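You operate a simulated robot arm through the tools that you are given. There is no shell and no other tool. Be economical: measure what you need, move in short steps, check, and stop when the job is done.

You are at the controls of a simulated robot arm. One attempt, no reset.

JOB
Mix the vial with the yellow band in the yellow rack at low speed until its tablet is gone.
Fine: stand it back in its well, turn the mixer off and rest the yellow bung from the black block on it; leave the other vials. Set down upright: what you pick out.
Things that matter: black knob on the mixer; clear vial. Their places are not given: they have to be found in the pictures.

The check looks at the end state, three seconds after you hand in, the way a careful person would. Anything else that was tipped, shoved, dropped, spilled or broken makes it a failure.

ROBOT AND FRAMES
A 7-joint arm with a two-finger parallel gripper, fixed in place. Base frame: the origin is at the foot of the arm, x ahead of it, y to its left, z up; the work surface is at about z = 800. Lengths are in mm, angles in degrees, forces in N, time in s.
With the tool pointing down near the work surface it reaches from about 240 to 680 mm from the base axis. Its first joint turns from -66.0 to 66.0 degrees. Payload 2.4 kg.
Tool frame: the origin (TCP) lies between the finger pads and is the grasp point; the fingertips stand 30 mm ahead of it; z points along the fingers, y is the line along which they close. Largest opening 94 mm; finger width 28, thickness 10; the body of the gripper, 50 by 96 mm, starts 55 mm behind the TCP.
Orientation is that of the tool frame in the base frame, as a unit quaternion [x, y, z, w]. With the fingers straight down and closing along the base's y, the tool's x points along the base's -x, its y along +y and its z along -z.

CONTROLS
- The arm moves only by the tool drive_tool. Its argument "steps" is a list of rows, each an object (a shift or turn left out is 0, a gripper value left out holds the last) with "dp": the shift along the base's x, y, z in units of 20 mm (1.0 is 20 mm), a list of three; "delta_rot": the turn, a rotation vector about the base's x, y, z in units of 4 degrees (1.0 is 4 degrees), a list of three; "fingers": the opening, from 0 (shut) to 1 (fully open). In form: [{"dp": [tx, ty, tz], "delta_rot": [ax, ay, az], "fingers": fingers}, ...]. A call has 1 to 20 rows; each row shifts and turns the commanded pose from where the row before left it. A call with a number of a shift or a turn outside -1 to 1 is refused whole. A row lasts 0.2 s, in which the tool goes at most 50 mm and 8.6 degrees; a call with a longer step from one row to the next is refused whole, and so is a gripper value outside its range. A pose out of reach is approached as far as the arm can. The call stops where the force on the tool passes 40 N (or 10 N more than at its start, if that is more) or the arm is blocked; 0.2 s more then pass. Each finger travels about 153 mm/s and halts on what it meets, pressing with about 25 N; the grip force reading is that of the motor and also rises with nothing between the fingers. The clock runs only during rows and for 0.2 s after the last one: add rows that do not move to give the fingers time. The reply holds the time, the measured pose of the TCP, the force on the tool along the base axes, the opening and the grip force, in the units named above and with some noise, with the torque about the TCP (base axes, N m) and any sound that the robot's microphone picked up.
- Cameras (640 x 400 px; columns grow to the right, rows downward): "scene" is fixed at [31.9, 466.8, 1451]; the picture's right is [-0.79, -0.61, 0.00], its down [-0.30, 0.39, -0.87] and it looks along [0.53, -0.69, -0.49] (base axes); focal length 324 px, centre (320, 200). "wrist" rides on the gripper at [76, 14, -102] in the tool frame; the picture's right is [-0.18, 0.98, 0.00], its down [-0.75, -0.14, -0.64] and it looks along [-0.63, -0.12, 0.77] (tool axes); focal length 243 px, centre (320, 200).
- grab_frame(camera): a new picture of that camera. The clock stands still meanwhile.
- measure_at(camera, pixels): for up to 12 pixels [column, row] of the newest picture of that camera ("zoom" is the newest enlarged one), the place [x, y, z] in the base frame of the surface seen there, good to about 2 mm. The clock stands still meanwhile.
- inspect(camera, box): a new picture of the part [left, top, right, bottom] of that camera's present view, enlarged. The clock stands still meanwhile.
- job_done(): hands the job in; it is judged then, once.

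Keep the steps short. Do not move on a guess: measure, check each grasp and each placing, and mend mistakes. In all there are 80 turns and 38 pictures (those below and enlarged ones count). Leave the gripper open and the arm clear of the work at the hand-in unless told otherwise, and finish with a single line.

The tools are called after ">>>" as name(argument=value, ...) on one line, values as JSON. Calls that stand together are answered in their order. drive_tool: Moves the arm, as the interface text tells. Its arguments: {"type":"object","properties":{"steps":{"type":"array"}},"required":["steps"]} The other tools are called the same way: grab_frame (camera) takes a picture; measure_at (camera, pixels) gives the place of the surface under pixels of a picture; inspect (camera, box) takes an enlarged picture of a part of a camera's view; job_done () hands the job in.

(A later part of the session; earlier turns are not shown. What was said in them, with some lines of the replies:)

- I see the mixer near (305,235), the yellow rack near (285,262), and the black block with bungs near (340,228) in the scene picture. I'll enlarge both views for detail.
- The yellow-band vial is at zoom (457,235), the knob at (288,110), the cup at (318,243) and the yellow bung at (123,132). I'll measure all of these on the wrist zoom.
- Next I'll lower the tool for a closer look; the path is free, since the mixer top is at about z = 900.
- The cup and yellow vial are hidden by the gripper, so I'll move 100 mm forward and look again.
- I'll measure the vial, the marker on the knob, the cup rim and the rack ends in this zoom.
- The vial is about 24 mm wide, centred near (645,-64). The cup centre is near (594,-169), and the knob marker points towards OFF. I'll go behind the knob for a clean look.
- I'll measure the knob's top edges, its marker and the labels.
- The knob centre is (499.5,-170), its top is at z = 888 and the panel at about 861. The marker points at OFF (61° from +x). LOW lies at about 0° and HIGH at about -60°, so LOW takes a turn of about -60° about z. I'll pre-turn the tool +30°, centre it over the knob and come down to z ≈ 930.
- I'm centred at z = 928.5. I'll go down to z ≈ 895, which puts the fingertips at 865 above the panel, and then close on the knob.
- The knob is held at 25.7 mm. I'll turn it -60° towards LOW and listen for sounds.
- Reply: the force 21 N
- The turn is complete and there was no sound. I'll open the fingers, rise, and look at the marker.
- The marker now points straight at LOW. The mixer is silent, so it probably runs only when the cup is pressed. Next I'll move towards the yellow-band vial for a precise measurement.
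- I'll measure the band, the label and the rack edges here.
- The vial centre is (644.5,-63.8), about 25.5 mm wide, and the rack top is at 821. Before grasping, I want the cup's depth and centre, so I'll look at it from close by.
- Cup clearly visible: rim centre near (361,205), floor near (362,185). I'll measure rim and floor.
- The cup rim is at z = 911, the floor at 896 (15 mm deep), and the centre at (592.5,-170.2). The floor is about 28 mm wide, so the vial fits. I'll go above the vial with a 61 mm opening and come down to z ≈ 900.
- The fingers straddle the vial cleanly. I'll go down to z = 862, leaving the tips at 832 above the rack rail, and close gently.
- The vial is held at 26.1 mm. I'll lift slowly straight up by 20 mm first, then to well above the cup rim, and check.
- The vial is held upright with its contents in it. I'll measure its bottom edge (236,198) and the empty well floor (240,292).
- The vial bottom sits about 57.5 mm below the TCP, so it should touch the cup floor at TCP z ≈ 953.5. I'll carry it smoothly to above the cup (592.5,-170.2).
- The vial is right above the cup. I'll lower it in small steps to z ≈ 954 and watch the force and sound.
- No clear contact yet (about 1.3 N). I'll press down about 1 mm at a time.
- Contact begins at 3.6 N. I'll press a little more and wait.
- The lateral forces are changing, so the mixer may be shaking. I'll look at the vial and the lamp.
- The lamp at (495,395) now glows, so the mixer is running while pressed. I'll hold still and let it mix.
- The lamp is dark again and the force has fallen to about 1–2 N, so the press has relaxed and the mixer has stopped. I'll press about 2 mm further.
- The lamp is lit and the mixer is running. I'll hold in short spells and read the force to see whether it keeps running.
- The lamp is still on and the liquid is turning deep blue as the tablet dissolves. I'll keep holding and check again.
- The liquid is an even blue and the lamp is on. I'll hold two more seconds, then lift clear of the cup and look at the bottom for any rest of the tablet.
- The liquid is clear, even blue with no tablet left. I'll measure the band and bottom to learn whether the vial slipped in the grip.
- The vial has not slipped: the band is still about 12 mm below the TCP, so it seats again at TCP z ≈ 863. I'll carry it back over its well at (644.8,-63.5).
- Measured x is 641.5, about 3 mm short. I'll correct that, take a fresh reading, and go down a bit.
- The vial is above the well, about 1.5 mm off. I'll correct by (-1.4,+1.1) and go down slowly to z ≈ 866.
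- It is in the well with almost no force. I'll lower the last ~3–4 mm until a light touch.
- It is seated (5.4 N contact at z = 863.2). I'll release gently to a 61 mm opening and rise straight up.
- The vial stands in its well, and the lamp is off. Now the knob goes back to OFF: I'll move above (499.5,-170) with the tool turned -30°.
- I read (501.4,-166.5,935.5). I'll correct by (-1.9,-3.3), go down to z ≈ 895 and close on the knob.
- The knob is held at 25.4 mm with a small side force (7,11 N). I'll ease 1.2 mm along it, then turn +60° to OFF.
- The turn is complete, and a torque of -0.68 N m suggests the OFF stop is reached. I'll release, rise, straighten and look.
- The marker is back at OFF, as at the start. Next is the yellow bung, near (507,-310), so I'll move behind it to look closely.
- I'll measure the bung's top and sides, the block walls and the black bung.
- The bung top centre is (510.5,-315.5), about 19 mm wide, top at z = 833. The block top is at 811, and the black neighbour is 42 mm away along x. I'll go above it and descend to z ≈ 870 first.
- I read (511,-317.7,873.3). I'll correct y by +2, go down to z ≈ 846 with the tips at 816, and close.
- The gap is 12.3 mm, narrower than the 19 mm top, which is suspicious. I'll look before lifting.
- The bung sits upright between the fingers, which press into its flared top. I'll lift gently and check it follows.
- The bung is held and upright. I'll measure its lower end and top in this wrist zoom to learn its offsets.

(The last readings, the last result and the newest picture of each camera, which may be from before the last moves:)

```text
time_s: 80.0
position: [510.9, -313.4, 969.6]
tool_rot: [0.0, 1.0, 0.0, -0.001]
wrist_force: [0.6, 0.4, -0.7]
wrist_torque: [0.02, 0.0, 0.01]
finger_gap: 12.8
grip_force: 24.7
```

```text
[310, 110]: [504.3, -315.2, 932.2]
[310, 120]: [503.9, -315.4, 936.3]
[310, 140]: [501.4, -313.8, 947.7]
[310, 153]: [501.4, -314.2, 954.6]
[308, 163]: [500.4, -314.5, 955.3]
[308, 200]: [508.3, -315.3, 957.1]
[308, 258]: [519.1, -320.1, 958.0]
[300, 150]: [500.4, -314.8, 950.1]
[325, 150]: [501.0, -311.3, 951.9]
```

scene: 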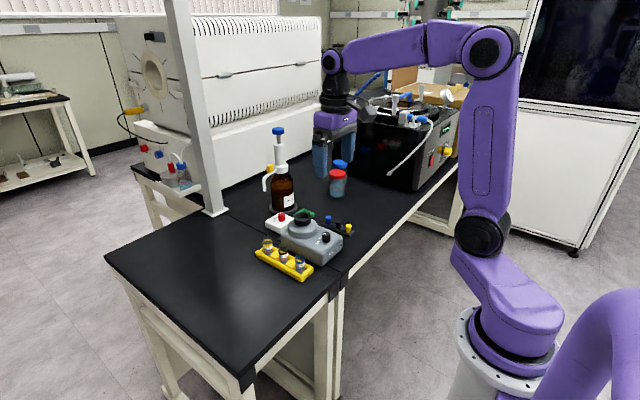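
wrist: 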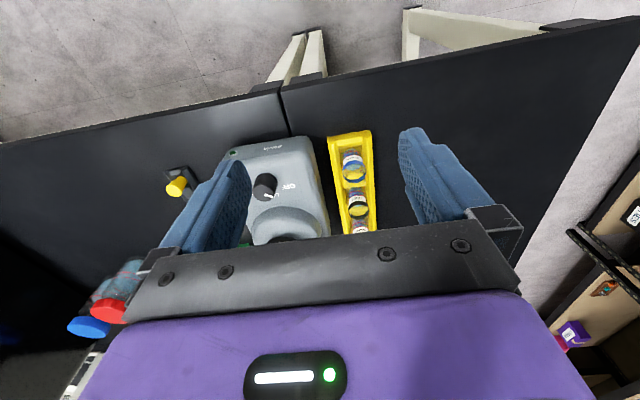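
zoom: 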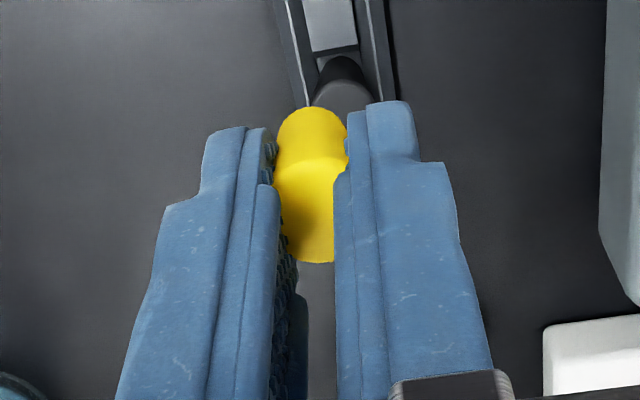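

The bung bottom is about 38.5 mm below the TCP, its top 13 mm below, and its centre about 1 mm behind the TCP in x. Now I need the vial's rim height and bore, so I'll move towards the vial and look.

>>> inspect(camera="scene", box=[255, 225, 295, 265])

>>> drive_tool(steps=[{"dp": [0, 0, 1]}, {"dp": [0.2, 1, 0.5]}, {"dp": [0.3, 1, 0]}, {"dp": [0.3, 1, 0]}, {"dp": [0.3, 1, 0]}, {"dp": [0.3, 1, 0]}, {"dp": [0.3, 1, 0]}, {"dp": [0.3, 1, 0]}, {"dp": [0.3, 1, 0]}, {"dp": [0.3, 1, 0]}, {"dp": [0.3, 1, 0]}, {"dp": [0.3, 1, 0]}, {"dp": [0.3, 1, 0]}, {"dp": [0, 0.5, 0]}, {}])

>>> grab_frame(camera="wrist")

```text
10.00 times, centred on (275, 245) of scene
```

zoom: 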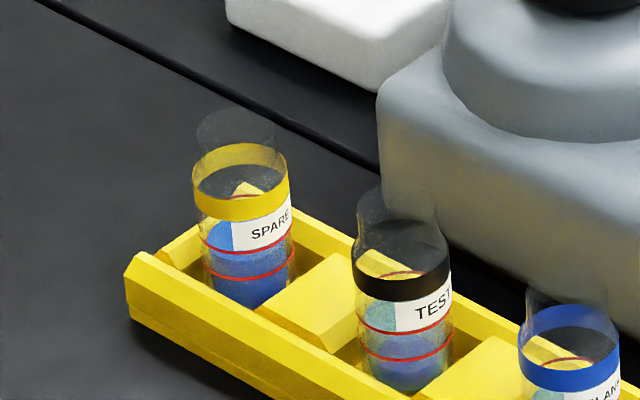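

```text
time_s: 83.2
position: [580.1, -63.1, 1001.1]
tool_rot: [0.0, 1.0, 0.0, 0.0]
wrist_force: [0.8, 0.5, 0.0]
wrist_torque: [0.05, -0.03, 0.0]
finger_gap: 12.7
grip_force: 25.1
```

```text
7 pictures are left
```

wrist: 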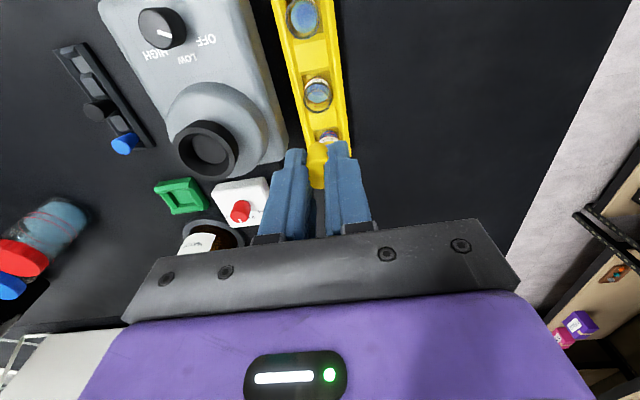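

The vial narrows to a neck of about 20 mm with its rim near z ≈ 871, so the tapered bung fits. Its bottom reaches the rim at TCP z ≈ 909. I'll centre over the vial at TCP (645.6,-63.6) and come down to z ≈ 925.

>>> drive_tool(steps=[{"dp": [0.8, 0, 0]}, {"dp": [0.8, 0, 0]}, {"dp": [0.8, 0, 0]}, {"dp": [0.8, -0.03, 0]}, {"dp": [0.08, 0, 0]}, {}, {"dp": [0, 0, -0.8]}, {"dp": [0, 0, -0.8]}, {"dp": [0, 0, -0.8]}, {"dp": [0, 0, -0.8]}, {"dp": [0, 0, -0.6]}, {}])

>>> drive_tool(steps=[{}])

>>> drive_tool(steps=[{}])

```text
time_s: 85.8
position: [647.7, -62.9, 924.2]
tool_rot: [0.001, 1.0, 0.0, 0.0]
wrist_force: [-1.2, 0.3, 0.8]
wrist_torque: [-0.01, -0.04, -0.02]
finger_gap: 12.7
grip_force: 24.9
```

```text
time_s: 86.2
position: [647.1, -63.4, 924.4]
tool_rot: [0.0, 1.0, 0.0, 0.0]
wrist_force: [-0.5, -0.5, 0.1]
wrist_torque: [-0.02, 0.02, 0.0]
finger_gap: 12.4
grip_force: 25.7
```

```text
time_s: 86.6
position: [645.9, -64.2, 924.6]
tool_rot: [0.0, 1.0, -0.001, 0.0]
wrist_force: [-0.2, 0.2, -0.3]
wrist_torque: [0.02, -0.01, 0.01]
finger_gap: 12.6
grip_force: 24.8
```

The average is (646.9,-63.5,924.4). I'll correct x by -1.2 mm and check the alignment in the wrist view.

>>> drive_tool(steps=[{"dp": [-0.06, 0, -0.3]}, {}])

>>> inspect(camera="wrist", box=[272, 100, 368, 200])

>>> inspect(camera="scene", box=[250, 215, 300, 265])

```text
time_s: 87.2
position: [644.7, -63.7, 917.8]
tool_rot: [-0.001, 1.0, -0.001, 0.0]
wrist_force: [-0.2, -0.3, -0.5]
wrist_torque: [-0.02, -0.03, -0.01]
finger_gap: 12.5
grip_force: 24.7
```

```text
4.00 times, centred on (320, 150) of wrist
```

zoom: 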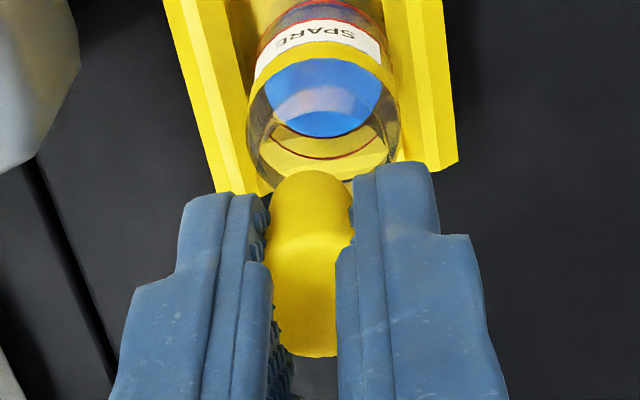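

```text
8.00 times, centred on (275, 240) of scene
```

zoom: 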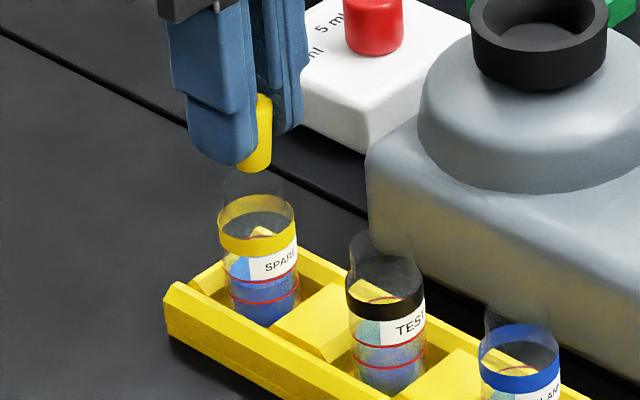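

In the scene zoom the bung bottom (253,168) lies over the neck centre (253). In the wrist view it sits about 1 mm to the -y side. I'll shift +0.8 mm in y and lower slowly with light force checks.

>>> drive_tool(steps=[{"dp": [0, 0.04, -0.2]}, {"dp": [0, 0, -0.15]}, {"dp": [0, 0, -0.1]}, {}])

>>> drive_tool(steps=[{"dp": [0, 0, -0.1]}, {"dp": [0, 0, -0.1]}, {}])

```text
time_s: 88.2
position: [645.5, -64.1, 910.3]
tool_rot: [0.0, 1.0, 0.0, 0.0]
wrist_force: [-0.9, -0.8, 0.1]
wrist_torque: [-0.02, 0.0, 0.0]
finger_gap: 12.6
grip_force: 24.9
```

```text
time_s: 89.0
position: [645.5, -62.4, 905.1]
tool_rot: [-0.001, 1.0, 0.0, 0.0]
wrist_force: [-1.6, 0.4, -0.2]
wrist_torque: [-0.03, 0.02, -0.02]
finger_gap: 12.5
grip_force: 24.9
```

No contact yet at z = 905. I'll look at where the bung is relative to the rim.

>>> inspect(camera="scene", box=[255, 220, 295, 260])

```text
10.00 times, centred on (275, 240) of scene
```

zoom: 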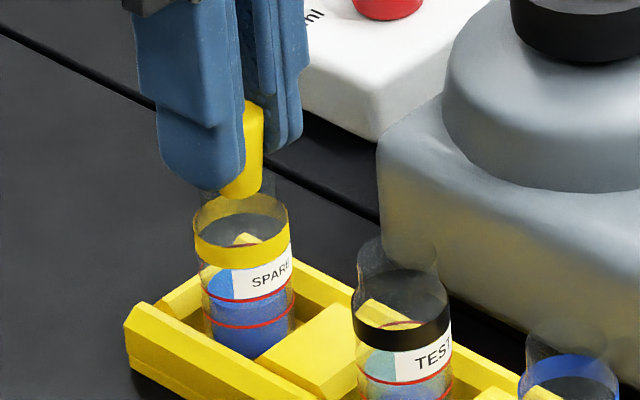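

The bung bottom is now about 4–5 mm inside the neck without touching. I'll lower another ~2.5 mm, watching the force.

>>> drive_tool(steps=[{"dp": [0, 0, -0.06]}, {"dp": [0, 0, -0.06]}, {}])

```text
time_s: 89.8
position: [644.9, -63.4, 903.6]
tool_rot: [0.001, 1.0, 0.0, 0.001]
wrist_force: [-1.5, 0.7, 11.2]
wrist_torque: [0.0, 0.03, 0.0]
finger_gap: 12.4
grip_force: 25.1
```

There is contact at z = 903.6 (11 N), probably the fingertips on the rim or the bung seating. I'll back off 1 mm and then open slowly, so the bung settles into the neck.

>>> drive_tool(steps=[{"dp": [0, 0, 0.05]}, {}])

>>> drive_tool(steps=[{"fingers": 0.16}, {"fingers": 0.2}, {"fingers": 0.25}, {"fingers": 0.32}, {"fingers": 0.42}, {"fingers": 0.55}, {}, {"dp": [0, 0, 0.5]}, {"dp": [0, 0, 1]}, {"dp": [0, 0, 1]}, {"dp": [0, 0, 1]}, {"dp": [0, 0, 1]}, {}])

>>> inspect(camera="scene", box=[255, 220, 295, 260])

```text
time_s: 90.4
position: [645.2, -63.3, 903.2]
tool_rot: [0.0, 1.0, -0.001, -0.001]
wrist_force: [0.1, 0.9, 8.6]
wrist_torque: [0.08, 0.01, -0.04]
finger_gap: 12.2
grip_force: 25.2
```

```text
time_s: 93.2
position: [646.7, -63.5, 994.0]
tool_rot: [0.0, 1.0, 0.0, -0.001]
wrist_force: [-0.7, -0.1, -0.3]
wrist_torque: [-0.01, 0.01, -0.01]
finger_gap: 51.8
grip_force: 0.2
```

```text
10.00 times, centred on (275, 240) of scene
```

zoom: 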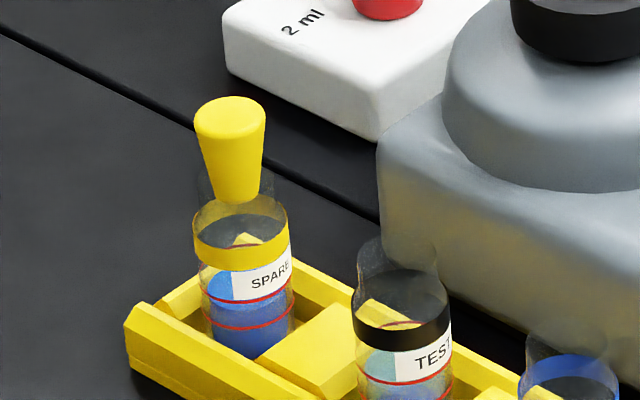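

The bung stands upright in the neck. I'll open fully, move the arm up and away, and take a last look.

>>> drive_tool(steps=[{"dp": [0, 0, 1], "fingers": 1}, {"dp": [-0.5, 0, 1]}, {"dp": [-1, 0, 1]}, {"dp": [-1, 0, 1]}, {"dp": [-1, 0, 1]}, {"dp": [-1, 0, 1]}, {"dp": [-1, 0, 1]}, {"dp": [-1, 0, 1]}, {"dp": [-1, 0, 0.5]}, {}, {}, {}, {}, {}])

>>> inspect(camera="scene", box=[245, 200, 365, 285])

```text
time_s: 96.2
position: [494.8, -62.9, 1163.3]
tool_rot: [0.0, 1.0, 0.001, -0.001]
wrist_force: [-0.4, 0.7, -0.3]
wrist_torque: [0.02, -0.02, -0.02]
finger_gap: 93.9
grip_force: 0.0
```

```text
4.71 times, centred on (305, 242) of scene
```

zoom: 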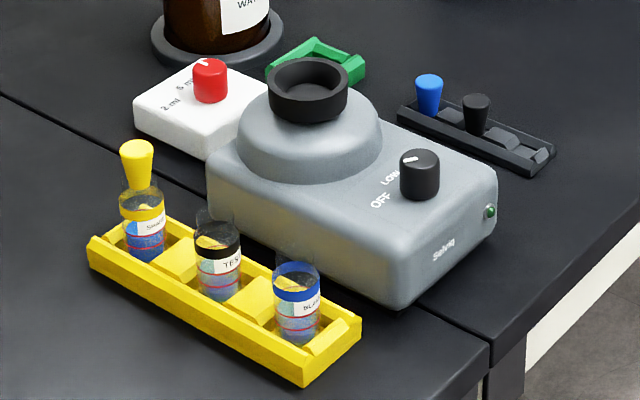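

The vial is in its well with the yellow bung on it. The mixer is off with its lamp dark, the other vials are untouched, and the arm is clear with the gripper open. I'm handing in.

>>> job_done()

```text
The job is handed in.
```

I mixed the yellow-band vial at low speed until I could see no tablet, stood it back in its well with the yellow bung resting upright in its neck, turned the mixer off, and left the other vials untouched.
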